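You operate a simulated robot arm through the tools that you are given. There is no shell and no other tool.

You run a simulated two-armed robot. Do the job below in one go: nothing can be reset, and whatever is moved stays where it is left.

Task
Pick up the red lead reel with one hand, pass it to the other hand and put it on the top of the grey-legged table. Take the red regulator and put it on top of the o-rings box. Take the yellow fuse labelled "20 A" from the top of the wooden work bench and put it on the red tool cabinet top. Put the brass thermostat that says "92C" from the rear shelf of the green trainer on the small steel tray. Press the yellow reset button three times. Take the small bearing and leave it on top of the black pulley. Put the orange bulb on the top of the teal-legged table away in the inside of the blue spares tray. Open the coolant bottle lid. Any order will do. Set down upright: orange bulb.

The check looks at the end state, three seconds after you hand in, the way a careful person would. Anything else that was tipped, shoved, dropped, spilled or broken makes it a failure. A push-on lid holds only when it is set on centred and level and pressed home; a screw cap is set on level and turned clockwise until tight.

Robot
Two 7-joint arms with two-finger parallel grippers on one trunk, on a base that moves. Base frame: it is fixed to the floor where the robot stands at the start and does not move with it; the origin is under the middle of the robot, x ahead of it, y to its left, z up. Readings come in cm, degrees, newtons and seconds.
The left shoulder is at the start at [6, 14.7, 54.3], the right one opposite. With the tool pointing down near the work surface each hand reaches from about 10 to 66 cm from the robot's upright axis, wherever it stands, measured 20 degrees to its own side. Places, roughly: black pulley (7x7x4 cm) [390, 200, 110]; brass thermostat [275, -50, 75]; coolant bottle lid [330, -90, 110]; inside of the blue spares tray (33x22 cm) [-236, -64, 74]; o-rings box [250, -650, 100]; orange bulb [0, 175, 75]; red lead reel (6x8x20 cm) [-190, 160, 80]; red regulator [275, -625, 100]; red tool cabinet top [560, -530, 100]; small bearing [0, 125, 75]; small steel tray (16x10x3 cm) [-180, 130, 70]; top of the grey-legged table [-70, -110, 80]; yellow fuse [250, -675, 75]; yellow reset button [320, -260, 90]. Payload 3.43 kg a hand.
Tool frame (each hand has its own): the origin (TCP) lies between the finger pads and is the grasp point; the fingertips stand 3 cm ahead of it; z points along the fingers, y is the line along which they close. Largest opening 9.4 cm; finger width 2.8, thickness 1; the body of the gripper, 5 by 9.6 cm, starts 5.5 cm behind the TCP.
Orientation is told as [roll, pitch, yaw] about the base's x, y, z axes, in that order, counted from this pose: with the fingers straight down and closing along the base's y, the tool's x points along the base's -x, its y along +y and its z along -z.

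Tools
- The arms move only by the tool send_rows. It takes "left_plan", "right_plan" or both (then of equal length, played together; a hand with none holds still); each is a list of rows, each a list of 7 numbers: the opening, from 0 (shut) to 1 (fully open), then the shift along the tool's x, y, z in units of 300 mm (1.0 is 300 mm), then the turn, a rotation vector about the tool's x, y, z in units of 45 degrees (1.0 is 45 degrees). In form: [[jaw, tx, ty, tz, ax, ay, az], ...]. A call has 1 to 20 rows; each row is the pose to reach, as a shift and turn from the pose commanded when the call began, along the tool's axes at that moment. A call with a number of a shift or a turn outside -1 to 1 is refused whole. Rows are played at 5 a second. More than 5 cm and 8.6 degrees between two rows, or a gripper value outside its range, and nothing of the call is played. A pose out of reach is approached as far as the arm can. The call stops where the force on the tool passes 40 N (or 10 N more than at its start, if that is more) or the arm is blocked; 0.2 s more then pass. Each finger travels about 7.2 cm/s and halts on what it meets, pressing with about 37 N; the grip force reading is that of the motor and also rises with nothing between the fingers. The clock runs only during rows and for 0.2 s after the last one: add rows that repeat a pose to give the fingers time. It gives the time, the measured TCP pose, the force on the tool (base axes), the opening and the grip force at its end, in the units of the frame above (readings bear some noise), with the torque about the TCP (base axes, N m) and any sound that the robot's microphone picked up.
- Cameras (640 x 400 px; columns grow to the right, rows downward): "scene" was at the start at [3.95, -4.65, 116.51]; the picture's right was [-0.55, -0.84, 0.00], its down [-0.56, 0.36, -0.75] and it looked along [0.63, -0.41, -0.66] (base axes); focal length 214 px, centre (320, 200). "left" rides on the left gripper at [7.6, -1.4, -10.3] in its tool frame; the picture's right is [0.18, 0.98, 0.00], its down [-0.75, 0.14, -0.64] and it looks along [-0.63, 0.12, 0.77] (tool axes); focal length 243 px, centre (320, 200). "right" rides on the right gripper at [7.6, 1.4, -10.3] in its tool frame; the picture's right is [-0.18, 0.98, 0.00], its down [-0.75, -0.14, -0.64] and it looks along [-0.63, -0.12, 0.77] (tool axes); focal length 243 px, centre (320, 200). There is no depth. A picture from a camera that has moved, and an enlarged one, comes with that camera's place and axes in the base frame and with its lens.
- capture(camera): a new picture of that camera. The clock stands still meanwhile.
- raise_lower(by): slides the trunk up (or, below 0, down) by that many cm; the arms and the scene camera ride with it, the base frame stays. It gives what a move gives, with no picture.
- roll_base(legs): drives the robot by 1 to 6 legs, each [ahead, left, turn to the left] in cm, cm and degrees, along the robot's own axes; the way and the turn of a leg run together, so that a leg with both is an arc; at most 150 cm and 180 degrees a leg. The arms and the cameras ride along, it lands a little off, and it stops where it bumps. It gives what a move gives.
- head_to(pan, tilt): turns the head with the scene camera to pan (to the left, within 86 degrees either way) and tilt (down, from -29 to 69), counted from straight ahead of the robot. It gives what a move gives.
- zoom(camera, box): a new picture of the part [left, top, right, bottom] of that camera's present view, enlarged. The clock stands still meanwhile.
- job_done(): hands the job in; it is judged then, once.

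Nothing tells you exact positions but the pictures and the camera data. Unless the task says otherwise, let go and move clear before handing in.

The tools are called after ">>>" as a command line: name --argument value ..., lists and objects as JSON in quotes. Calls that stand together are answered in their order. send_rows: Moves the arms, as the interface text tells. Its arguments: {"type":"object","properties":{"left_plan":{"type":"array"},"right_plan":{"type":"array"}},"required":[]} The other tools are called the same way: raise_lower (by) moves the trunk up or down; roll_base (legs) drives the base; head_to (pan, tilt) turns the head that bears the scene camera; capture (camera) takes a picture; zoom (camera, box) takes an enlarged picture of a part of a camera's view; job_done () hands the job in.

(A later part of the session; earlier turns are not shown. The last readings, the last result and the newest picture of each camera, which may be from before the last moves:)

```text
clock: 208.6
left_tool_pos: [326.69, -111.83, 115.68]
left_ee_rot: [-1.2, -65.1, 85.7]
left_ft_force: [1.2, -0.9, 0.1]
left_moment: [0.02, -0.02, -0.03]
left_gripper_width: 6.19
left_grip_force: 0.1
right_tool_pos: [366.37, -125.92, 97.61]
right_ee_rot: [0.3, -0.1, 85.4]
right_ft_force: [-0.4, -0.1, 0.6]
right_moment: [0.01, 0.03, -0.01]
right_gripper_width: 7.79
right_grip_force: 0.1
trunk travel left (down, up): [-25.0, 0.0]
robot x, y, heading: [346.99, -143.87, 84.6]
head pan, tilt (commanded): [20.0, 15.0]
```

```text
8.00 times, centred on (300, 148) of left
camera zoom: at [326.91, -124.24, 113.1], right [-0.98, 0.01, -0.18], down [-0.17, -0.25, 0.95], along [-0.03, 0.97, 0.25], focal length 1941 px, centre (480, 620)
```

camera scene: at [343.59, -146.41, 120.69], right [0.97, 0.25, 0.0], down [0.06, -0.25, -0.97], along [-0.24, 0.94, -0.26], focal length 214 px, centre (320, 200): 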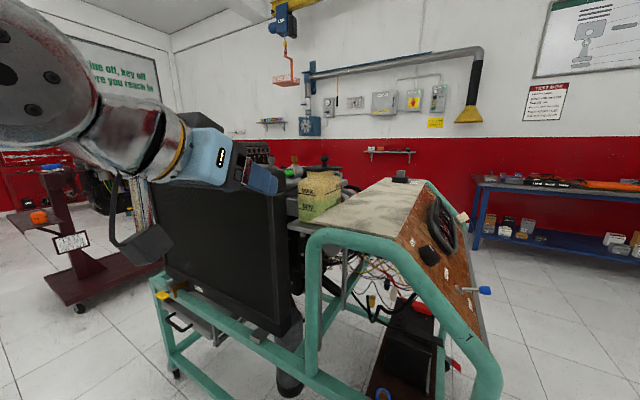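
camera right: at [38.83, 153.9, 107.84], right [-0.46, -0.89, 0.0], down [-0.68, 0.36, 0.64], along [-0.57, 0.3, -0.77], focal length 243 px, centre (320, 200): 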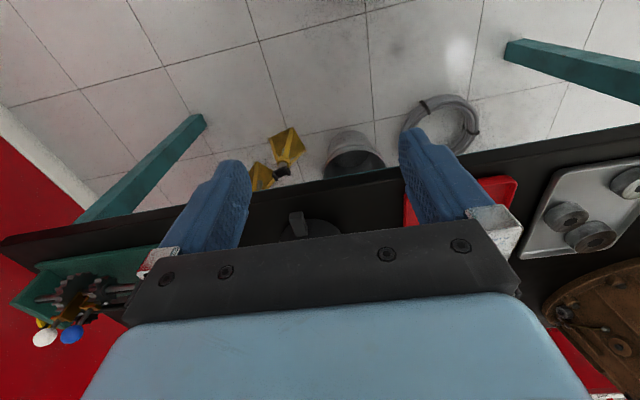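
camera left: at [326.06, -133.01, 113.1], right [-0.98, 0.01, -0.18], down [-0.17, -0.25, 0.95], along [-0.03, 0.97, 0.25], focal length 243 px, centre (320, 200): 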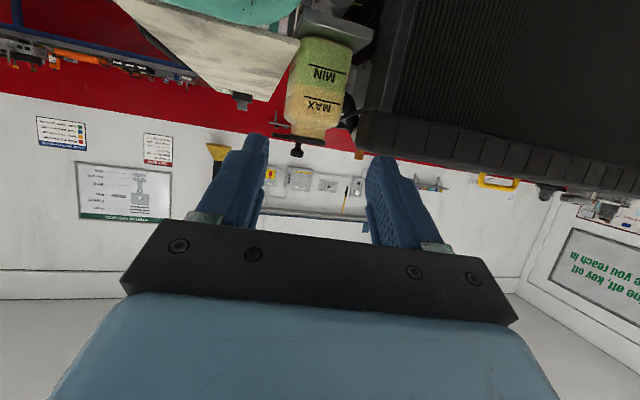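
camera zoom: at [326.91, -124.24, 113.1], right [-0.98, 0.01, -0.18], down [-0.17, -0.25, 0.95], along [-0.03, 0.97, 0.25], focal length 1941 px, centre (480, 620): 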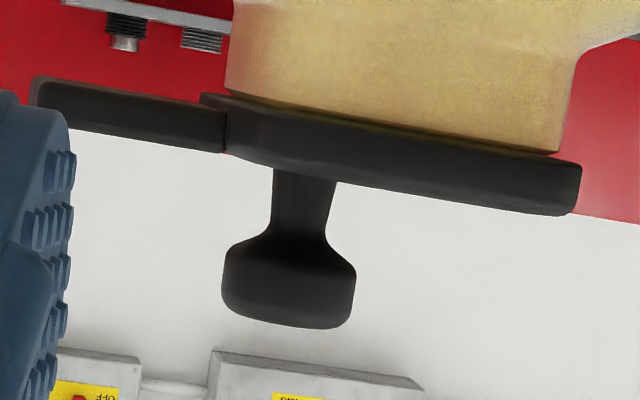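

The lid has two ears on its right side and a knob. Before reaching, I check the clearance between me and the teal arch in front.

>>> head_to --pan -5 --tilt 50

>>> capture --camera "scene"

>>> capture --camera "right"

```text
clock: 209.6
left_tool_pos: [326.72, -111.76, 115.78]
left_ee_rot: [-1.2, -65.1, 85.6]
left_ft_force: [-0.1, -0.7, 1.0]
left_moment: [0.0, -0.02, 0.0]
left_gripper_width: 6.17
left_grip_force: 0.1
right_tool_pos: [366.27, -125.95, 97.56]
right_ee_rot: [0.5, -0.1, 85.4]
right_ft_force: [-0.4, 0.3, -1.0]
right_moment: [0.01, -0.01, 0.02]
right_gripper_width: 7.8
right_grip_force: 0.1
trunk travel left (down, up): [-25.0, 0.0]
robot x, y, heading: [347.33, -143.46, 84.6]
head pan, tilt (commanded): [-5.0, 50.0]
```

```text
taken
camera scene: at [348.18, -139.07, 115.33], right [0.98, -0.18, 0.0], down [-0.14, -0.75, -0.64], along [0.12, 0.63, -0.77], focal length 214 px, centre (320, 200)
```

scene: 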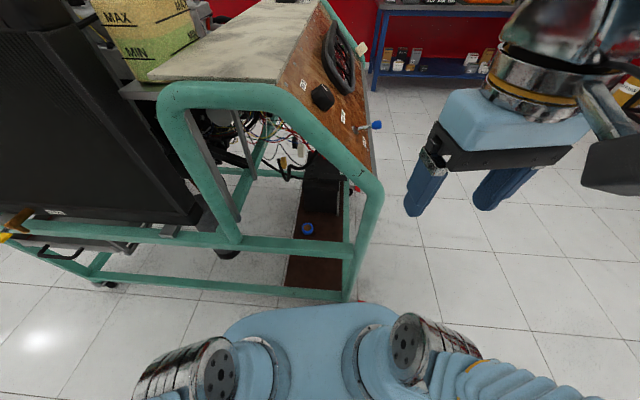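

```text
taken
camera right: at [364.29, -133.54, 107.92], right [-0.97, 0.26, 0.01], down [0.21, 0.74, 0.64], along [0.16, 0.62, -0.77], focal length 243 px, centre (320, 200)
```

right: 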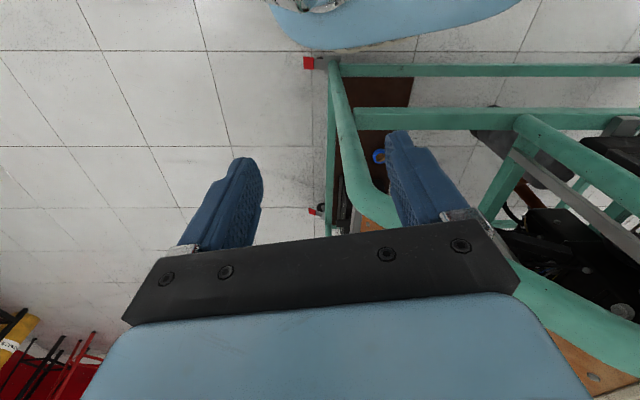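

I have a few cm spare in front of the arch. I bring the left hand forward at z ≈ 118, flattening it a bit, toward the knob and look again.

>>> send_rows --left_plan '[[0.66, -0.06, -0.016, 0.083, 0, -0.09, 0], [0.66, -0.12, -0.032, 0.165, 0, -0.18, 0], [0.66, -0.18, -0.048, 0.248, 0, -0.267, 0], [0.66, -0.239, -0.063, 0.33, 0, -0.267, 0]]'

>>> zoom --camera "left" --box '[200, 60, 440, 210]'

>>> head_to --pan 20 --tilt 15

>>> capture --camera "scene"

```text
clock: 210.6
left_tool_pos: [329.54, -99.98, 118.17]
left_ee_rot: [-2.4, -77.1, 87.0]
left_ft_force: [0.1, -0.6, -0.7]
left_moment: [0.03, -0.01, -0.01]
left_gripper_width: 6.2
left_grip_force: 0.1
right_tool_pos: [366.23, -126.01, 97.67]
right_ee_rot: [0.5, -0.1, 85.3]
right_ft_force: [-0.2, -0.9, 0.1]
right_moment: [0.03, -0.01, 0.01]
right_gripper_width: 7.78
right_grip_force: 0.0
trunk travel left (down, up): [-25.0, 0.0]
robot x, y, heading: [347.04, -143.21, 84.5]
head pan, tilt (commanded): [-5.0, 50.0]
```

```text
2.67 times, centred on (320, 135) of left
camera zoom: at [329.93, -111.64, 113.01], right [-0.98, 0.05, -0.19], down [-0.19, -0.44, 0.88], along [-0.04, 0.9, 0.44], focal length 647 px, centre (320, 373)
```

zoom: 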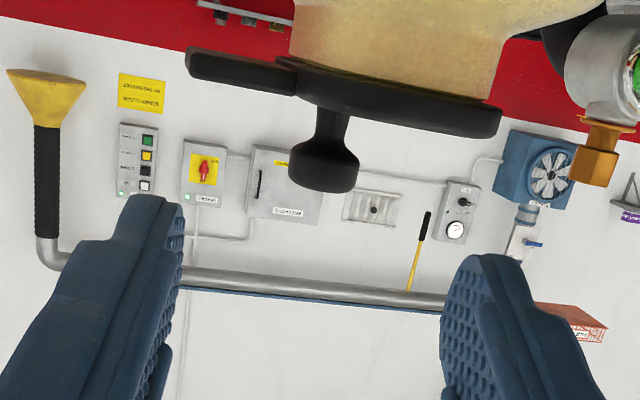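

```text
clock: 211.6
left_tool_pos: [329.55, -99.93, 118.14]
left_ee_rot: [-2.2, -77.1, 86.8]
left_ft_force: [-0.2, 0.0, 0.1]
left_moment: [0.04, -0.01, -0.01]
left_gripper_width: 6.21
left_grip_force: 0.2
right_tool_pos: [366.26, -125.92, 97.67]
right_ee_rot: [0.6, -0.1, 85.4]
right_ft_force: [0.6, -0.3, -0.4]
right_moment: [0.01, 0.01, 0.02]
right_gripper_width: 7.81
right_grip_force: 0.0
trunk travel left (down, up): [-25.0, 0.0]
robot x, y, heading: [347.05, -143.03, 84.5]
head pan, tilt (commanded): [20.0, 15.0]
```

```text
taken
camera scene: at [344.45, -137.6, 120.69], right [0.97, 0.25, 0.0], down [0.06, -0.25, -0.97], along [-0.24, 0.94, -0.26], focal length 214 px, centre (320, 200)
```

scene: 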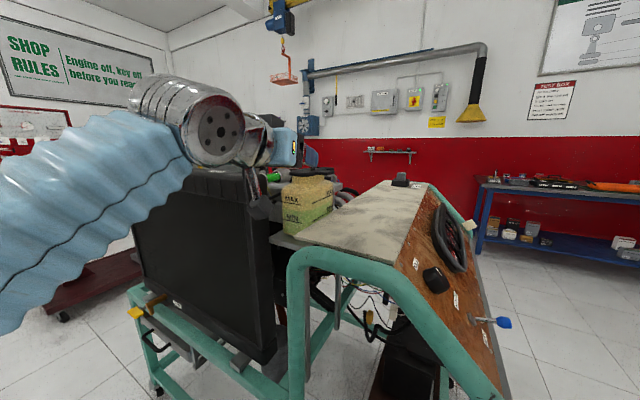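

Laterally the hand lines up with the knob. I move forward over it and lower so the fingers straddle the knob head.

>>> send_rows --left_plan '[[0.66, -0.0255, -0.001, 0.11, 0, 0, 0], [0.66, -0.051, -0.003, 0.22, 0, 0, 0], [0.66, -0.0765, -0.004, 0.331, 0, 0, 0], [0.66, -0.053, -0.004, 0.336, 0, 0, 0], [0.66, -0.031, -0.004, 0.3415, 0, 0, 0], [0.66, -0.031, -0.004, 0.3415, 0, 0, 0]]'

>>> zoom --camera "left" --box '[200, 60, 440, 210]'

>>> zoom --camera "scene" --box '[250, 130, 346, 190]'

```text
clock: 213.0
left_tool_pos: [330.59, -89.83, 116.68]
left_ee_rot: [-2.2, -77.1, 86.8]
left_ft_force: [-0.2, 1.1, 0.0]
left_moment: [-0.02, -0.01, -0.01]
left_gripper_width: 6.19
left_grip_force: 0.0
right_tool_pos: [366.47, -125.91, 97.62]
right_ee_rot: [0.5, -0.1, 85.4]
right_ft_force: [1.1, 0.4, -0.4]
right_moment: [-0.01, 0.0, -0.01]
right_gripper_width: 7.79
right_grip_force: 0.2
trunk travel left (down, up): [-25.0, 0.0]
robot x, y, heading: [346.9, -143.45, 84.4]
head pan, tilt (commanded): [20.0, 15.0]
```

```text
2.67 times, centred on (320, 135) of left
camera zoom: at [330.98, -101.48, 111.57], right [-0.98, 0.05, -0.19], down [-0.19, -0.44, 0.88], along [-0.04, 0.9, 0.44], focal length 647 px, centre (320, 373)
```

zoom: 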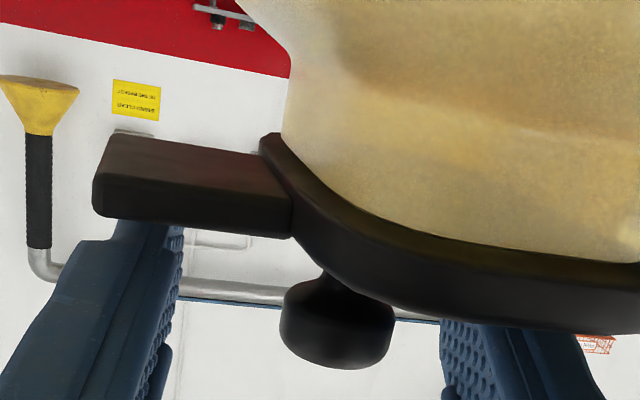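

```text
6.67 times, centred on (298, 160) of scene
camera zoom: at [344.45, -137.6, 120.7], right [0.97, 0.25, 0.0], down [0.06, -0.25, -0.97], along [-0.24, 0.94, -0.26], focal length 1430 px, centre (467, 467)
```

zoom: 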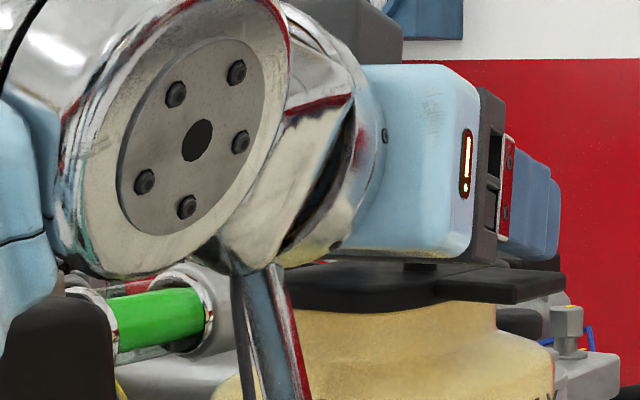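

The fingers straddle the knob without touching anything. I close on the knob and test with a small upward pull.

>>> send_rows --left_plan '[[0.4, 0, 0, 0, 0, 0, 0], [0.1, 0, 0, 0, 0, 0, 0], [0.1, 0, 0, 0, 0, 0, 0], [0.1, 0, 0, 0, 0, 0, 0]]'

>>> zoom --camera "left" --box '[200, 60, 440, 210]'

```text
clock: 214.0
left_tool_pos: [330.23, -89.75, 116.67]
left_ee_rot: [-2.5, -77.1, 87.2]
left_ft_force: [-17.9, 3.6, 3.8]
left_moment: [0.06, 0.26, 0.3]
left_gripper_width: 2.29
left_grip_force: 44.9
right_tool_pos: [366.07, -125.89, 97.66]
right_ee_rot: [0.4, -0.1, 85.4]
right_ft_force: [0.1, -0.3, -0.7]
right_moment: [-0.01, -0.02, -0.02]
right_gripper_width: 7.81
right_grip_force: 0.0
trunk travel left (down, up): [-25.0, 0.0]
robot x, y, heading: [347.08, -143.44, 84.5]
head pan, tilt (commanded): [20.0, 15.0]
```

```text
2.67 times, centred on (320, 135) of left
camera zoom: at [330.65, -101.44, 111.55], right [-0.98, 0.05, -0.19], down [-0.19, -0.44, 0.88], along [-0.04, 0.9, 0.44], focal length 647 px, centre (320, 373)
```

zoom: 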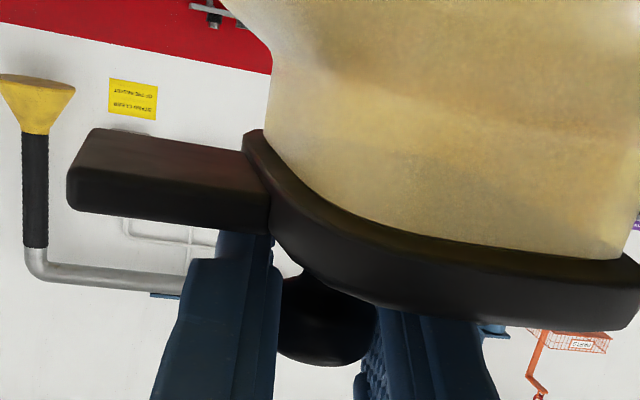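

The knob is gripped; the lid is stiff sideways. I relieve the sideways force and pull up by steps to feel how it's held.

>>> send_rows --left_plan '[[0.1, 0, 0.013, 0, 0, 0, 0], [0.1, 0, 0.013, 0, 0, 0, 0], [0.1, -0.01, 0.013, -0.0023, 0, 0, 0], [0.1, -0.01, 0.013, -0.0023, 0, 0, 0]]'

```text
clock: 215.0
left_tool_pos: [330.22, -89.77, 116.61]
left_ee_rot: [-2.4, -76.9, 87.0]
left_ft_force: [-5.2, -6.1, -13.9]
left_moment: [-1.02, -0.24, 0.0]
left_gripper_width: 2.29
left_grip_force: 45.1
right_tool_pos: [366.26, -125.97, 97.68]
right_ee_rot: [0.5, 0.0, 85.4]
right_ft_force: [0.3, 0.3, -0.2]
right_moment: [0.03, 0.02, -0.01]
right_gripper_width: 7.8
right_grip_force: 0.1
trunk travel left (down, up): [-25.0, 0.0]
robot x, y, heading: [347.42, -143.57, 84.3]
head pan, tilt (commanded): [20.0, 15.0]
```

>>> send_rows --left_plan '[[0.1, -0.008, 0.002, -0.0018, 0, 0, 0], [0.1, -0.016, 0.004, -0.0037, 0, 0, 0], [0.1, -0.016, 0.004, -0.0037, 0, 0, 0]]'

>>> zoom --camera "left" --box '[200, 60, 440, 210]'

```text
clock: 215.8
left_tool_pos: [329.73, -89.6, 117.33]
left_ee_rot: [-2.4, -77.0, 87.1]
left_ft_force: [-10.6, -2.8, -14.3]
left_moment: [-1.02, 0.0, 0.13]
left_gripper_width: 2.24
left_grip_force: 44.8
right_tool_pos: [366.16, -125.87, 97.65]
right_ee_rot: [0.3, -0.1, 85.3]
right_ft_force: [-0.3, -0.7, -0.1]
right_moment: [0.0, 0.01, 0.02]
right_gripper_width: 7.85
right_grip_force: 0.0
trunk travel left (down, up): [-25.0, 0.0]
robot x, y, heading: [347.23, -143.46, 84.6]
head pan, tilt (commanded): [20.0, 15.0]
```

```text
2.67 times, centred on (320, 135) of left
camera zoom: at [330.26, -101.34, 112.25], right [-0.98, 0.05, -0.19], down [-0.19, -0.44, 0.88], along [-0.04, 0.9, 0.44], focal length 647 px, centre (320, 373)
```

zoom: 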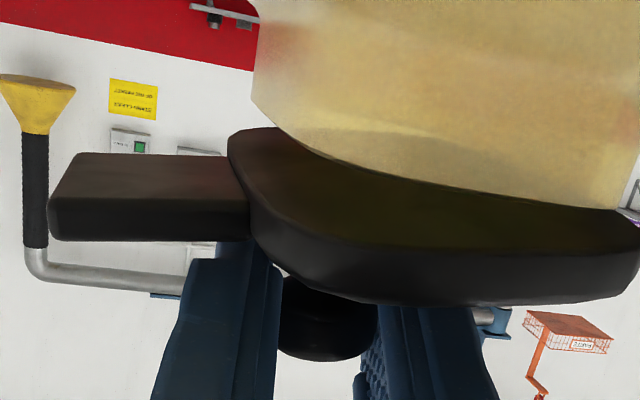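

The lid is hinged: the knob rose and moved west, so it pivots about the side opposite the ears. I follow that arc, rolling the hand about the hinge axis in small steps.

>>> send_rows --left_plan '[[0.1, -0.0181, 0.0134, -0.0011, 0.0342, 0.0338, -0.148], [0.1, -0.0346, 0.029, -0.0014, 0.0684, 0.0675, -0.2959], [0.1, -0.0491, 0.0462, -0.0008, 0.1027, 0.1013, -0.4438], [0.1, -0.0491, 0.0462, -0.0008, 0.1027, 0.1013, -0.4438]]'

>>> capture --camera "left"

>>> zoom --camera "scene" --box '[250, 120, 362, 190]'

```text
clock: 216.8
left_tool_pos: [328.31, -89.22, 118.74]
left_ee_rot: [-51.7, -62.6, 134.0]
left_ft_force: [-22.9, -2.5, -19.3]
left_moment: [0.58, 0.45, 0.5]
left_gripper_width: 2.26
left_grip_force: 44.7
right_tool_pos: [365.92, -125.88, 97.75]
right_ee_rot: [0.3, -0.1, 85.4]
right_ft_force: [-0.3, 0.1, 0.7]
right_moment: [-0.01, 0.03, 0.01]
right_gripper_width: 7.79
right_grip_force: 0.1
trunk travel left (down, up): [-25.0, 0.0]
robot x, y, heading: [347.23, -143.59, 84.4]
head pan, tilt (commanded): [20.0, 15.0]
```

```text
taken
camera left: at [330.16, -101.36, 115.39], right [-0.86, 0.01, -0.52], down [-0.49, -0.35, 0.8], along [-0.17, 0.94, 0.3], focal length 243 px, centre (320, 200)
```

left: 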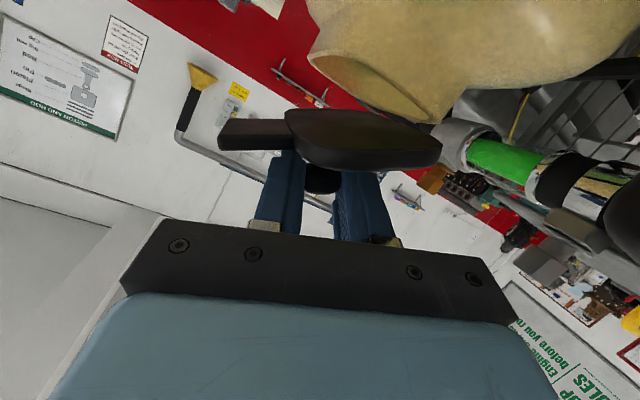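

```text
5.71 times, centred on (306, 155) of scene
camera zoom: at [344.09, -137.5, 120.68], right [0.97, 0.25, 0.0], down [0.07, -0.25, -0.97], along [-0.24, 0.94, -0.26], focal length 1226 px, centre (400, 457)
```

zoom: 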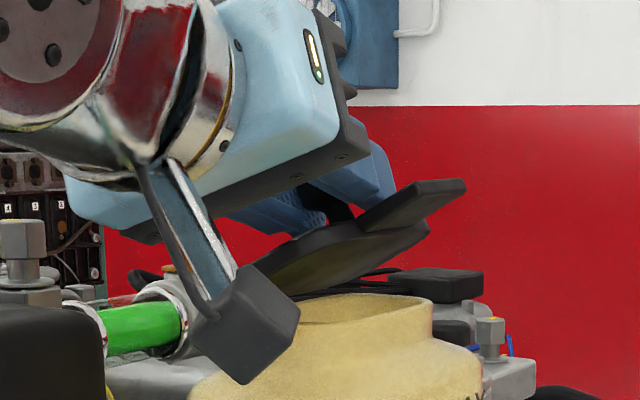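

The lid is following, about 30° open. The pull is slightly inward, so I shrink the arc radius a bit and continue.

>>> send_rows --left_plan '[[0.1, -0.0121, 0.0207, 0.0019, 0.0342, 0.0338, -0.148], [0.1, -0.0277, 0.0353, 0.0017, 0.0684, 0.0675, -0.2959], [0.1, -0.0414, 0.0517, 0.0022, 0.1027, 0.1013, -0.4438], [0.1, -0.0414, 0.0517, 0.0022, 0.1027, 0.1013, -0.4438]]'

>>> zoom --camera "scene" --box '[250, 120, 362, 190]'

```text
clock: 217.8
left_tool_pos: [326.92, -88.82, 119.32]
left_ee_rot: [-65.2, -43.2, 144.8]
left_ft_force: [-15.8, -10.0, -18.6]
left_moment: [0.24, 0.45, 0.41]
left_gripper_width: 2.28
left_grip_force: 45.3
right_tool_pos: [366.08, -126.01, 97.75]
right_ee_rot: [0.3, -0.1, 85.3]
right_ft_force: [-0.6, 0.2, -0.5]
right_moment: [-0.04, -0.01, -0.02]
right_gripper_width: 7.8
right_grip_force: 0.1
trunk travel left (down, up): [-25.0, 0.0]
robot x, y, heading: [347.21, -143.57, 84.4]
head pan, tilt (commanded): [20.0, 15.0]
```

```text
5.71 times, centred on (306, 155) of scene
camera zoom: at [344.2, -137.62, 120.68], right [0.97, 0.25, 0.0], down [0.07, -0.25, -0.97], along [-0.24, 0.94, -0.26], focal length 1226 px, centre (400, 457)
```

zoom: 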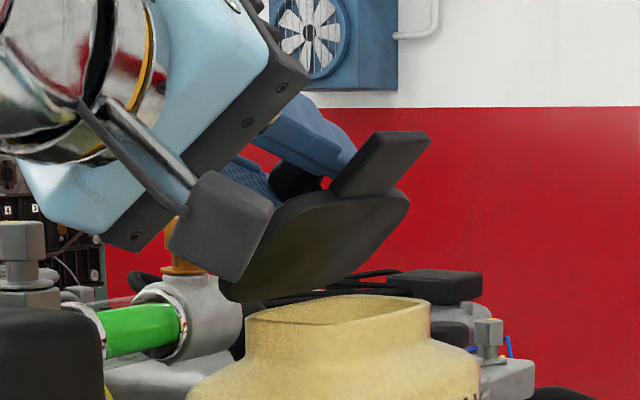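

Around 50° open. I continue the same motion.

>>> send_rows --left_plan '[[0.1, -0.0121, 0.0189, 0.0015, 0.0342, 0.0338, -0.148], [0.1, -0.0269, 0.0328, 0.0013, 0.0684, 0.0675, -0.2959], [0.1, -0.04, 0.0484, 0.0018, 0.1027, 0.1013, -0.4438], [0.1, -0.0511, 0.0653, 0.0031, 0.1369, 0.135, -0.5917], [0.1, -0.0511, 0.0653, 0.0031, 0.1369, 0.135, -0.5917]]'

>>> zoom --camera "scene" --box '[250, 120, 362, 190]'

```text
clock: 219.0
left_tool_pos: [324.46, -88.01, 119.17]
left_ee_rot: [-73.6, -16.3, 148.9]
left_ft_force: [-8.0, -14.5, -11.0]
left_moment: [-0.05, 0.33, 0.12]
left_gripper_width: 2.27
left_grip_force: 45.5
right_tool_pos: [366.24, -126.05, 97.64]
right_ee_rot: [0.4, -0.1, 85.4]
right_ft_force: [1.1, -0.3, 0.1]
right_moment: [0.01, 0.03, -0.01]
right_gripper_width: 7.78
right_grip_force: 0.1
trunk travel left (down, up): [-25.0, 0.0]
robot x, y, heading: [347.04, -143.58, 84.5]
head pan, tilt (commanded): [20.0, 15.0]
```

```text
5.71 times, centred on (306, 155) of scene
camera zoom: at [344.32, -137.72, 120.69], right [0.97, 0.25, 0.0], down [0.07, -0.25, -0.97], along [-0.24, 0.94, -0.26], focal length 1226 px, centre (400, 457)
```

zoom: 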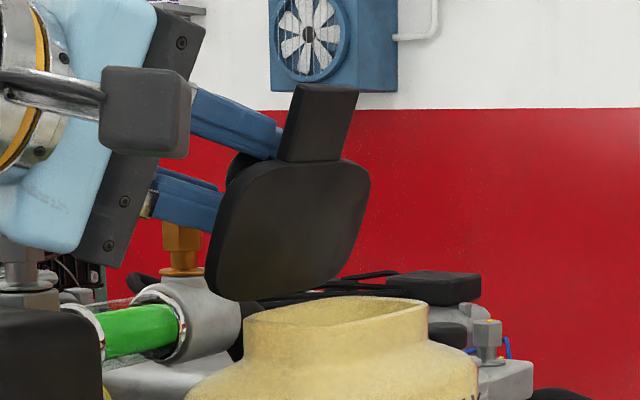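

About 80° open now. I take it past vertical in small steps, watching for a hinge stop.

>>> send_rows --left_plan '[[0.1, -0.0163, 0.0121, -0.001, 0.0342, 0.0338, -0.148], [0.1, -0.0311, 0.0261, -0.0012, 0.0684, 0.0675, -0.2959], [0.1, -0.0442, 0.0417, -0.0007, 0.1027, 0.1013, -0.4438], [0.1, -0.0442, 0.0417, -0.0007, 0.1027, 0.1013, -0.4438]]'

>>> zoom --camera "scene" --box '[250, 120, 362, 190]'

```text
clock: 220.0
left_tool_pos: [322.93, -87.53, 118.45]
left_ee_rot: [-78.5, 4.3, 149.4]
left_ft_force: [-9.9, -18.2, -6.5]
left_moment: [0.01, 0.37, 0.39]
left_gripper_width: 2.31
left_grip_force: 45.1
right_tool_pos: [366.28, -126.1, 97.65]
right_ee_rot: [0.4, -0.2, 85.4]
right_ft_force: [-0.2, -0.5, 0.8]
right_moment: [-0.05, 0.02, 0.04]
right_gripper_width: 7.8
right_grip_force: 0.2
trunk travel left (down, up): [-25.0, 0.0]
robot x, y, heading: [347.46, -143.4, 84.4]
head pan, tilt (commanded): [20.0, 15.0]
```

```text
5.71 times, centred on (306, 155) of scene
camera zoom: at [344.31, -137.79, 120.71], right [0.97, 0.25, 0.0], down [0.07, -0.25, -0.97], along [-0.24, 0.94, -0.26], focal length 1226 px, centre (400, 457)
```

zoom: 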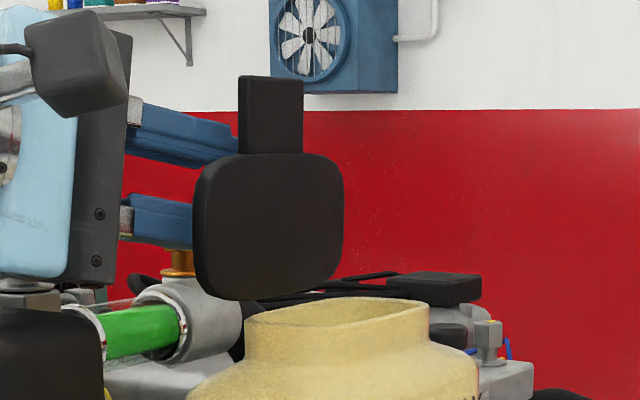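

Lid is close to or just past vertical. I push it ~14° further to see if it goes well beyond, and check the force.

>>> send_rows --left_plan '[[0.1, -0.0163, 0.0122, -0.001, 0.0342, 0.0338, -0.148], [0.1, -0.0311, 0.0261, -0.0012, 0.0684, 0.0675, -0.2959], [0.1, -0.0311, 0.0261, -0.0012, 0.0684, 0.0675, -0.2959]]'

>>> zoom --camera "scene" --box '[250, 120, 362, 190]'

>>> capture --camera "left"

```text
clock: 220.6
left_tool_pos: [322.52, -87.58, 118.09]
left_ee_rot: [-81.6, 14.4, 148.6]
left_ft_force: [-0.2, 3.6, 23.4]
left_moment: [-3.58, 4.9, -1.58]
left_gripper_width: 2.28
left_grip_force: 45.3
right_tool_pos: [366.46, -125.97, 97.62]
right_ee_rot: [0.6, -0.1, 85.3]
right_ft_force: [-0.6, -0.6, 0.0]
right_moment: [-0.03, -0.03, -0.04]
right_gripper_width: 7.78
right_grip_force: 0.1
trunk travel left (down, up): [-25.0, 0.0]
robot x, y, heading: [347.37, -143.37, 84.1]
head pan, tilt (commanded): [20.0, 15.0]
stopped in row 2 (left hand): the force on the tool passed its limit at 62 N (the readings are from after the stop); the commanded pose is now the measured one
```

```text
5.71 times, centred on (306, 155) of scene
camera zoom: at [344.56, -137.63, 120.74], right [0.97, 0.25, 0.0], down [0.06, -0.25, -0.97], along [-0.24, 0.94, -0.26], focal length 1226 px, centre (400, 457)
```

zoom: 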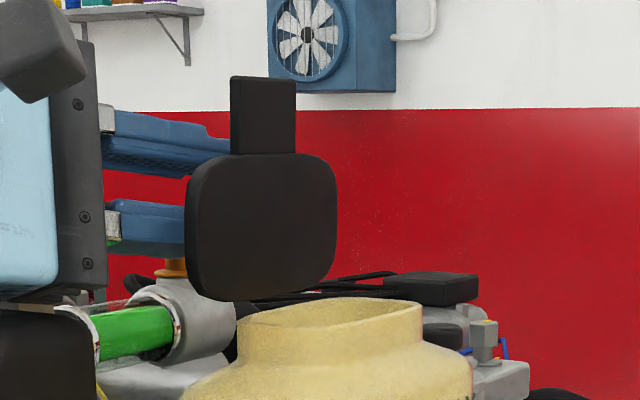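

```text
taken
camera left: at [322.96, -99.37, 122.96], right [0.28, -0.34, -0.9], down [-0.96, -0.18, -0.23], along [-0.09, 0.92, -0.38], focal length 243 px, centre (320, 200)
```

left: 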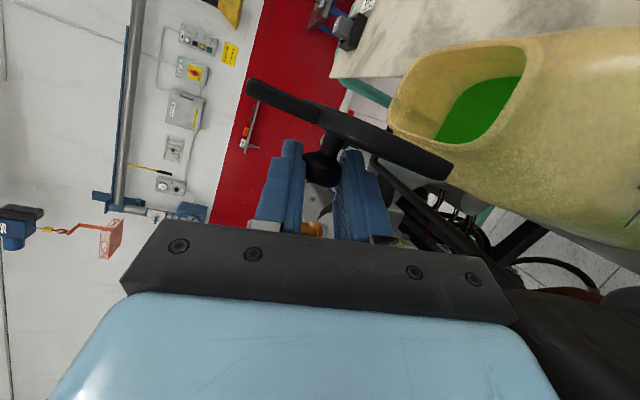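

The lid has reached its stop at about 90°. I ease the twist, let go of the knob and withdraw, then check that the lid stays open.

>>> send_rows --left_plan '[[0.1, 0, 0, 0, -0.02, -0.02, 0.09], [0.1, 0, 0, 0, -0.02, -0.02, 0.09], [0.35, 0, 0, 0, -0.02, -0.02, 0.09], [0.45, 0, 0, 0, -0.02, -0.02, 0.09], [0.45, 0, 0, 0, -0.02, -0.02, 0.09]]'

>>> zoom --camera "scene" --box '[250, 120, 362, 190]'

```text
clock: 221.8
left_tool_pos: [322.31, -87.49, 118.04]
left_ee_rot: [-80.5, 10.7, 149.0]
left_ft_force: [-1.9, -1.0, 5.6]
left_moment: [-0.32, 0.38, -0.06]
left_gripper_width: 4.23
left_grip_force: 0.1
right_tool_pos: [366.23, -125.81, 97.63]
right_ee_rot: [0.4, -0.1, 85.4]
right_ft_force: [0.0, -0.1, -0.4]
right_moment: [0.02, 0.02, 0.0]
right_gripper_width: 7.81
right_grip_force: 0.1
trunk travel left (down, up): [-25.0, 0.0]
robot x, y, heading: [347.28, -143.55, 84.5]
head pan, tilt (commanded): [20.0, 15.0]
```

```text
5.71 times, centred on (306, 155) of scene
camera zoom: at [344.43, -137.62, 120.69], right [0.97, 0.25, 0.0], down [0.06, -0.25, -0.97], along [-0.24, 0.94, -0.26], focal length 1226 px, centre (400, 457)
```

zoom: 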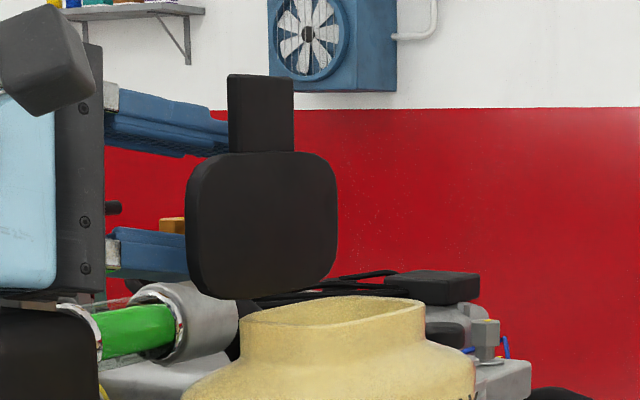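

The lid stays open on its own. I withdraw the hand straight back and check again.

>>> send_rows --left_plan '[[0.45, 0, -0.01, 0, 0, 0, 0], [0.45, 0, -0.01, -0.05, 0, 0, 0], [0.45, 0, -0.01, -0.12, 0, 0, 0], [0.45, 0, -0.01, -0.2, 0, 0, 0], [0.45, 0, -0.01, -0.32, 0, 0, 0]]'

>>> capture --camera "left"

>>> capture --camera "scene"

```text
clock: 223.0
left_tool_pos: [317.32, -95.05, 119.97]
left_ee_rot: [-80.4, 10.8, 148.9]
left_ft_force: [-0.4, -0.3, -0.9]
left_moment: [-0.03, 0.0, 0.0]
left_gripper_width: 4.26
left_grip_force: 0.0
right_tool_pos: [366.24, -126.03, 97.62]
right_ee_rot: [0.6, 0.0, 85.4]
right_ft_force: [-0.4, 1.3, 0.4]
right_moment: [0.0, 0.02, 0.01]
right_gripper_width: 7.81
right_grip_force: 0.0
trunk travel left (down, up): [-25.0, 0.0]
robot x, y, heading: [347.15, -143.54, 84.3]
head pan, tilt (commanded): [20.0, 15.0]
```

```text
taken
camera left: at [318.04, -106.98, 124.34], right [0.22, -0.33, -0.92], down [-0.97, -0.18, -0.17], along [-0.11, 0.93, -0.36], focal length 243 px, centre (320, 200)
```

left: 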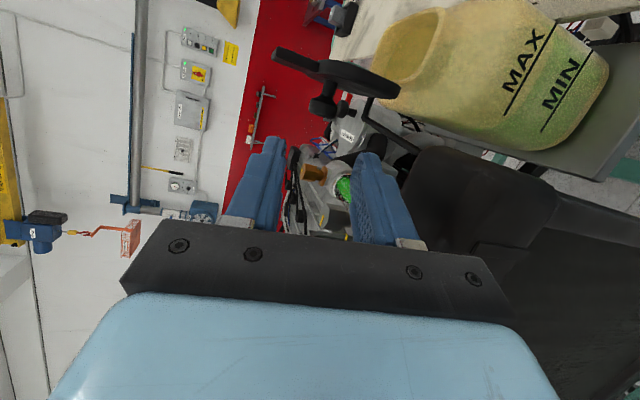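

```text
taken
camera scene: at [344.45, -137.56, 120.69], right [0.97, 0.25, 0.0], down [0.06, -0.25, -0.97], along [-0.24, 0.94, -0.26], focal length 214 px, centre (320, 200)
```

scene: 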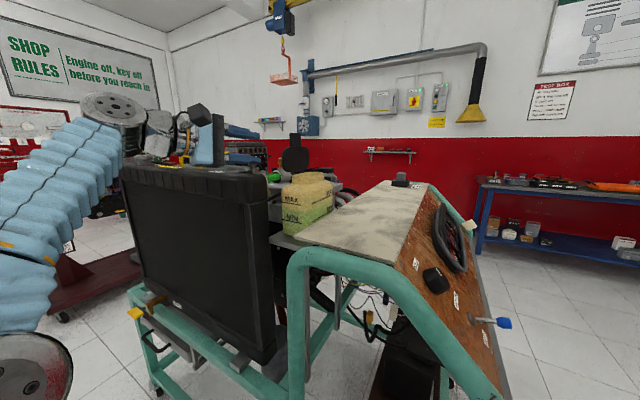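

The lid is standing open by itself. I pull the left hand back clear of the radiator and unroll it to a normal pose.

>>> send_rows --left_plan '[[0.45, 0.065, 0.022, -0.105, 0, 0, 0], [0.45, 0.13, 0.044, -0.21, 0, 0, 0], [0.45, 0.195, 0.065, -0.315, 0, 0, 0], [0.45, 0.26, 0.087, -0.42, 0, 0, 0], [0.45, 0.26, 0.087, -0.42, -0.04, -0.038, 0.165], [0.45, 0.26, 0.087, -0.42, -0.08, -0.076, 0.33], [0.45, 0.26, 0.087, -0.42, -0.115, -0.114, 0.5], [0.45, 0.26, 0.087, -0.42, -0.154, -0.152, 0.666], [0.45, 0.26, 0.087, -0.42, -0.193, -0.19, 0.833], [0.45, 0.26, 0.087, -0.42, -0.231, -0.228, 1.0]]'

>>> send_rows --left_plan '[[0.45, 0, 0, 0, -0.04, -0.038, 0.165], [0.45, 0, 0, 0, -0.08, -0.076, 0.33], [0.45, 0, 0, 0, -0.115, -0.114, 0.5], [0.45, 0, 0, 0, -0.154, -0.152, 0.666], [0.45, 0, 0, 0, -0.193, -0.19, 0.833], [0.45, 0, 0, 0, -0.231, -0.228, 1.0]]'

>>> zoom --camera "scene" --box '[220, 90, 380, 220]'

```text
clock: 225.2
left_tool_pos: [317.23, -110.21, 120.83]
left_ee_rot: [-69.1, -35.5, 147.0]
left_ft_force: [-0.4, -0.2, 0.0]
left_moment: [-0.01, -0.01, 0.0]
left_gripper_width: 4.25
left_grip_force: 0.0
right_tool_pos: [366.33, -125.89, 97.75]
right_ee_rot: [0.5, -0.1, 85.4]
right_ft_force: [0.2, 0.8, -0.1]
right_moment: [-0.01, 0.02, 0.01]
right_gripper_width: 7.79
right_grip_force: 0.2
trunk travel left (down, up): [-25.0, 0.0]
robot x, y, heading: [346.78, -143.6, 84.5]
head pan, tilt (commanded): [20.0, 15.0]
```

```text
clock: 226.6
left_tool_pos: [317.22, -110.44, 120.89]
left_ee_rot: [-15.9, -76.7, 100.1]
left_ft_force: [0.2, -0.7, 0.2]
left_moment: [-0.01, -0.04, 0.01]
left_gripper_width: 4.23
left_grip_force: 0.0
right_tool_pos: [366.36, -125.95, 97.7]
right_ee_rot: [0.4, -0.2, 85.4]
right_ft_force: [-0.9, -0.1, 0.4]
right_moment: [-0.02, -0.03, -0.02]
right_gripper_width: 7.79
right_grip_force: 0.1
trunk travel left (down, up): [-25.0, 0.0]
robot x, y, heading: [346.92, -143.62, 84.5]
head pan, tilt (commanded): [20.0, 15.0]
```

```text
3.08 times, centred on (300, 155) of scene
camera zoom: at [344.44, -137.58, 120.7], right [0.97, 0.25, 0.0], down [0.06, -0.25, -0.97], along [-0.24, 0.94, -0.26], focal length 660 px, centre (382, 338)
```

zoom: 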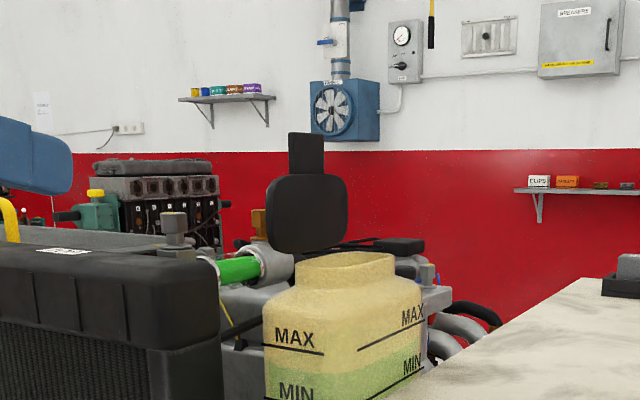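

Lid done for now. Next is the yellow reset button near (320, -260, 90); I back out of the aisle to the east and drive around to see that cart's panel.

>>> roll_base --legs '[[-12, 0, 0], [0, -95, 0]]'

>>> roll_base --legs '[[0, 0, 115]]'

>>> head_to --pan 10 --tilt 20

>>> capture --camera "scene"

```text
clock: 232.4
left_tool_pos: [409.98, -131.74, 120.81]
left_ee_rot: [-16.4, -76.6, 100.4]
left_ft_force: [0.0, 0.3, -0.1]
left_moment: [-0.04, -0.02, 0.02]
left_gripper_width: 4.22
left_grip_force: 0.1
right_tool_pos: [459.1, -147.29, 97.73]
right_ee_rot: [0.5, 0.0, 85.4]
right_ft_force: [-0.2, -0.8, 0.1]
right_moment: [-0.02, 0.01, -0.01]
right_gripper_width: 7.81
right_grip_force: 0.0
trunk travel left (down, up): [-25.0, 0.0]
robot x, y, heading: [439.99, -165.02, 84.3]
head pan, tilt (commanded): [20.0, 15.0]
```

```text
clock: 237.6
left_tool_pos: [423.18, -206.38, 120.88]
left_ee_rot: [-16.4, -76.5, -143.6]
left_ft_force: [-0.1, 0.8, 0.4]
left_moment: [0.01, 0.0, 0.01]
left_gripper_width: 4.2
left_grip_force: 0.1
right_tool_pos: [415.55, -155.52, 97.64]
right_ee_rot: [0.5, -0.1, -158.6]
right_ft_force: [-1.0, -0.1, 0.2]
right_moment: [0.0, -0.01, 0.01]
right_gripper_width: 7.8
right_grip_force: 0.0
trunk travel left (down, up): [-25.0, 0.0]
robot x, y, heading: [440.14, -164.52, -159.8]
head pan, tilt (commanded): [20.0, 15.0]
```

```text
clock: 238.3
left_tool_pos: [423.1, -206.39, 120.88]
left_ee_rot: [-16.4, -76.6, -143.5]
left_ft_force: [-1.0, 0.1, -0.2]
left_moment: [0.0, 0.01, 0.03]
left_gripper_width: 4.23
left_grip_force: 0.1
right_tool_pos: [415.55, -155.5, 97.6]
right_ee_rot: [0.5, -0.1, -158.6]
right_ft_force: [-0.5, -0.4, 1.3]
right_moment: [0.02, 0.01, 0.0]
right_gripper_width: 7.8
right_grip_force: 0.1
trunk travel left (down, up): [-25.0, 0.0]
robot x, y, heading: [439.51, -165.03, -159.8]
head pan, tilt (commanded): [10.0, 20.0]
```

```text
taken
camera scene: at [434.6, -168.74, 119.88], right [-0.51, 0.86, 0.0], down [0.29, 0.17, -0.94], along [-0.81, -0.48, -0.34], focal length 214 px, centre (320, 200)
```

scene: 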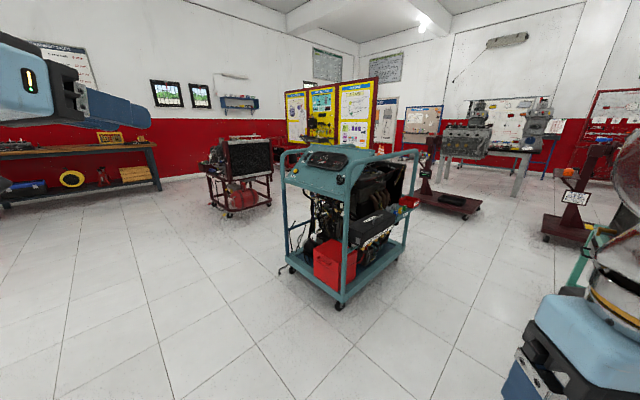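

>>> zoom --camera "scene" --box '[260, 130, 430, 240]'

>>> zoom --camera "scene" --box '[280, 140, 376, 200]'

```text
3.64 times, centred on (345, 185) of scene
camera zoom: at [434.6, -168.74, 119.88], right [-0.51, 0.86, 0.0], down [0.29, 0.17, -0.94], along [-0.81, -0.48, -0.34], focal length 780 px, centre (229, 254)
```

zoom: 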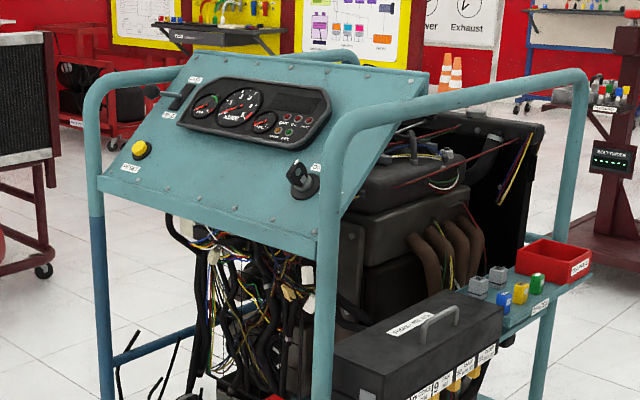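

```text
6.67 times, centred on (328, 170) of scene
camera zoom: at [434.6, -168.74, 119.88], right [-0.51, 0.86, 0.0], down [0.29, 0.17, -0.94], along [-0.81, -0.48, -0.34], focal length 1430 px, centre (267, 400)
```

zoom: 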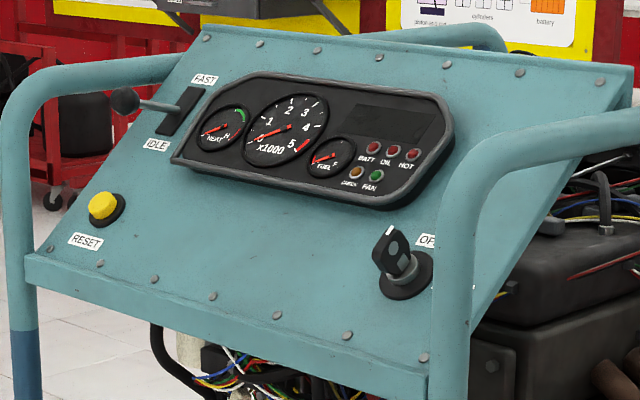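

The yellow RESET button is on the slanted panel facing me, near (320, -256, 89). I turn square to that panel and move in front of it.

>>> roll_base --legs '[[0, 0, -35], [17, 88, 0]]'

>>> head_to --pan 10 --tilt 25

>>> capture --camera "scene"

```text
clock: 244.8
left_tool_pos: [363.98, -271.22, 120.82]
left_ee_rot: [-16.5, -76.6, -178.2]
left_ft_force: [-0.1, 0.3, -0.5]
left_moment: [0.01, 0.03, -0.03]
left_gripper_width: 4.22
left_grip_force: 0.0
right_tool_pos: [386.98, -225.01, 97.65]
right_ee_rot: [0.4, 0.0, 166.7]
right_ft_force: [0.2, 0.0, 0.3]
right_moment: [-0.04, 0.01, -0.01]
right_gripper_width: 7.8
right_grip_force: 0.1
trunk travel left (down, up): [-25.0, 0.0]
robot x, y, heading: [401.49, -246.44, 165.5]
head pan, tilt (commanded): [10.0, 20.0]
```

```text
clock: 245.4
left_tool_pos: [363.95, -271.38, 120.94]
left_ee_rot: [-16.4, -76.7, -178.2]
left_ft_force: [-0.1, -0.1, -0.5]
left_moment: [0.01, 0.0, 0.02]
left_gripper_width: 4.23
left_grip_force: 0.0
right_tool_pos: [386.86, -225.09, 97.6]
right_ee_rot: [0.4, -0.2, 166.6]
right_ft_force: [0.0, 0.2, -0.2]
right_moment: [-0.03, 0.0, 0.03]
right_gripper_width: 7.78
right_grip_force: 0.1
trunk travel left (down, up): [-25.0, 0.0]
robot x, y, heading: [401.65, -246.85, 166.0]
head pan, tilt (commanded): [10.0, 25.0]
```

```text
taken
camera scene: at [395.07, -246.79, 119.08], right [0.07, 1.0, 0.0], down [0.42, -0.03, -0.91], along [-0.9, 0.07, -0.42], focal length 214 px, centre (320, 200)
```

scene: 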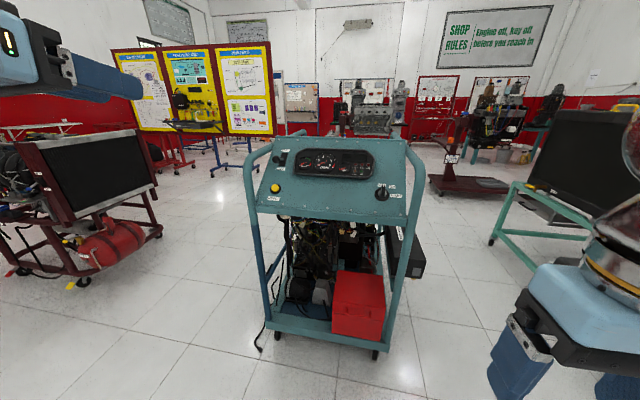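

>>> zoom --camera "scene" --box '[240, 140, 400, 240]'

```text
4.00 times, centred on (320, 190) of scene
camera zoom: at [395.07, -246.79, 119.08], right [0.07, 1.0, 0.0], down [0.42, -0.03, -0.91], along [-0.9, 0.07, -0.42], focal length 858 px, centre (320, 240)
```

zoom: 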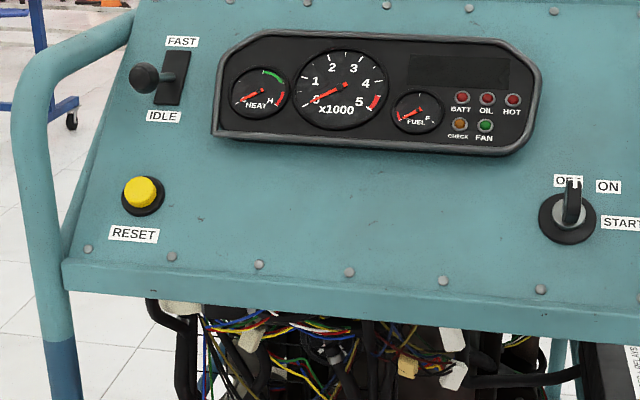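

Button triangulated at (316.7, -258.2, 88.2) on a panel sloped about 42°. I drive closer and then pitch the left hand to 42° so the fingers point square at the panel.

>>> roll_base --legs '[[29, 12, 0]]'

>>> send_rows --left_plan '[[0.2, 0, 0, 0, 0, 0.16, 0], [0, 0, 0, 0, 0, 0.32, 0.02], [0, 0, 0, 0, 0, 0.48, 0.04], [0, 0, 0, 0, 0, 0.64, 0.06], [0, 0, 0, 0, 0, 0.778, 0.08], [0, 0, 0, 0, 0, 0.778, 0.08]]'

>>> capture --camera "left"

>>> capture --camera "scene"

```text
clock: 247.6
left_tool_pos: [332.41, -275.78, 120.73]
left_ee_rot: [-16.5, -76.6, -178.2]
left_ft_force: [-0.3, 0.0, -0.5]
left_moment: [-0.01, -0.04, 0.03]
left_gripper_width: 4.22
left_grip_force: 0.0
right_tool_pos: [355.26, -229.59, 97.66]
right_ee_rot: [0.5, -0.1, 166.8]
right_ft_force: [0.6, -0.7, 0.4]
right_moment: [-0.05, 0.02, 0.02]
right_gripper_width: 7.78
right_grip_force: 0.0
trunk travel left (down, up): [-25.0, 0.0]
robot x, y, heading: [369.46, -250.8, 165.9]
head pan, tilt (commanded): [10.0, 25.0]
```

```text
clock: 249.0
left_tool_pos: [332.37, -275.89, 120.85]
left_ee_rot: [-2.9, -51.9, 167.2]
left_ft_force: [0.0, 0.8, -1.1]
left_moment: [-0.01, -0.03, -0.01]
left_gripper_width: 0.02
left_grip_force: 33.3
left hand out of reach, approached as far as the arm can: row 4, 5, 6
right_tool_pos: [355.22, -229.59, 97.67]
right_ee_rot: [0.4, -0.1, 166.8]
right_ft_force: [0.1, -0.3, -0.1]
right_moment: [0.02, -0.01, 0.0]
right_gripper_width: 7.81
right_grip_force: 0.1
trunk travel left (down, up): [-25.0, 0.0]
robot x, y, heading: [370.09, -250.89, 165.3]
head pan, tilt (commanded): [10.0, 25.0]
```

```text
taken
camera left: at [345.07, -277.66, 121.21], right [-0.14, -0.97, -0.18], down [-0.01, -0.18, 0.98], along [-0.99, 0.14, 0.02], focal length 243 px, centre (320, 200)
```

left: 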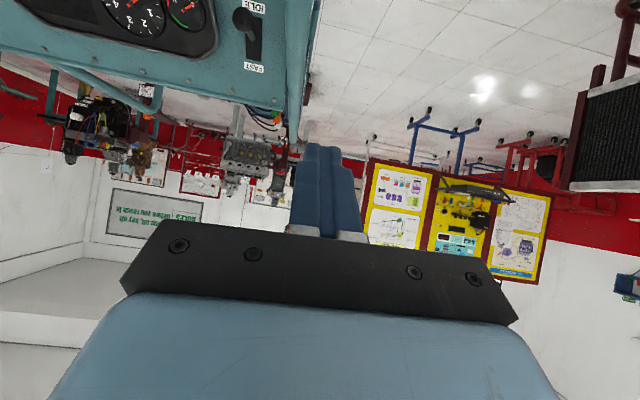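

```text
taken
camera scene: at [363.44, -251.3, 119.07], right [0.07, 1.0, 0.0], down [0.42, -0.03, -0.91], along [-0.9, 0.07, -0.42], focal length 214 px, centre (320, 200)
```

scene: 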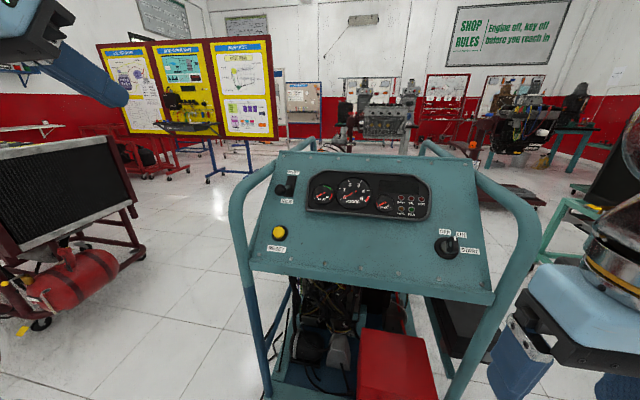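

>>> zoom --camera "scene" --box '[220, 180, 348, 260]'

```text
5.00 times, centred on (284, 220) of scene
camera zoom: at [363.44, -251.3, 119.07], right [0.07, 1.0, 0.0], down [0.42, -0.03, -0.91], along [-0.9, 0.07, -0.42], focal length 1072 px, centre (500, 100)
```

zoom: 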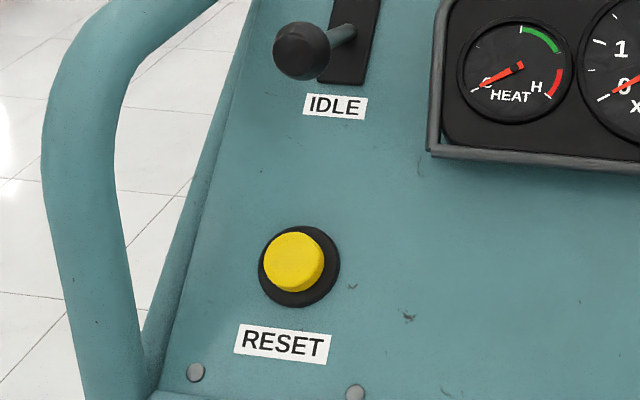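

I shift the hand right over the panel at safe height, then lower it while turning it square to the button, slightly yawed away from the left tube.

>>> send_rows --left_plan '[[0, -0.022, -0.142, 0.028, 0, 0, 0], [0, -0.044, -0.284, 0.056, 0, 0, 0], [0, -0.066, -0.427, 0.085, 0, 0, 0], [0, -0.088, -0.569, 0.1127, 0, 0, 0], [0, 0.0, -0.569, 0.181, -0.047, 0.074, -0.037], [0, 0.0875, -0.569, 0.25, -0.094, 0.148, -0.074], [0, 0.1747, -0.569, 0.318, -0.14, 0.222, -0.11], [0, 0.1747, -0.569, 0.318, -0.14, 0.222, -0.11]]'

>>> capture --camera "left"

>>> capture --camera "scene"

```text
clock: 250.8
left_tool_pos: [332.9, -257.83, 111.36]
left_ee_rot: [-1.6, -41.6, 173.9]
left_ft_force: [-1.0, -0.1, 0.6]
left_moment: [0.01, 0.03, 0.01]
left_gripper_width: 0.01
left_grip_force: 33.4
right_tool_pos: [355.27, -229.62, 97.56]
right_ee_rot: [0.5, 0.0, 166.9]
right_ft_force: [-0.6, 0.7, 0.7]
right_moment: [0.05, -0.03, 0.0]
right_gripper_width: 7.77
right_grip_force: 0.1
trunk travel left (down, up): [-25.0, 0.0]
robot x, y, heading: [369.96, -251.29, 165.9]
head pan, tilt (commanded): [10.0, 25.0]
```

```text
taken
camera left: at [345.51, -257.89, 114.02], right [0.02, -0.99, -0.14], down [-0.15, -0.14, 0.98], along [-0.99, 0.01, -0.16], focal length 243 px, centre (320, 200)
```

left: 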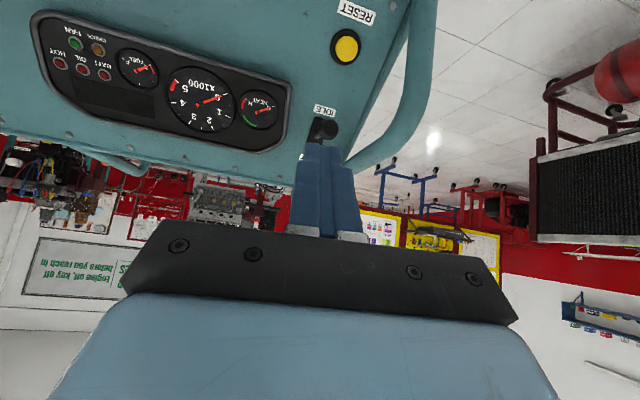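

```text
taken
camera scene: at [363.45, -251.29, 119.07], right [0.07, 1.0, 0.0], down [0.42, -0.03, -0.91], along [-0.9, 0.07, -0.42], focal length 214 px, centre (320, 200)
```

scene: 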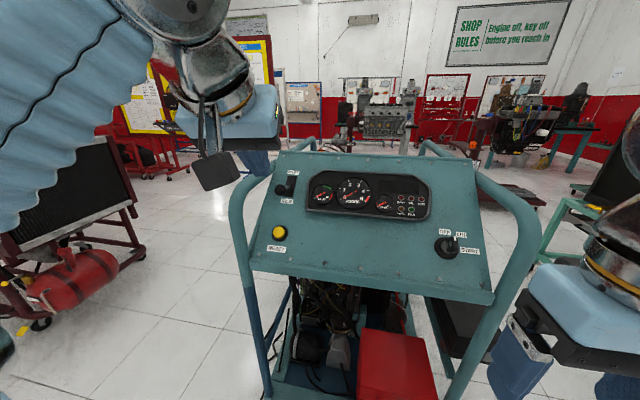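

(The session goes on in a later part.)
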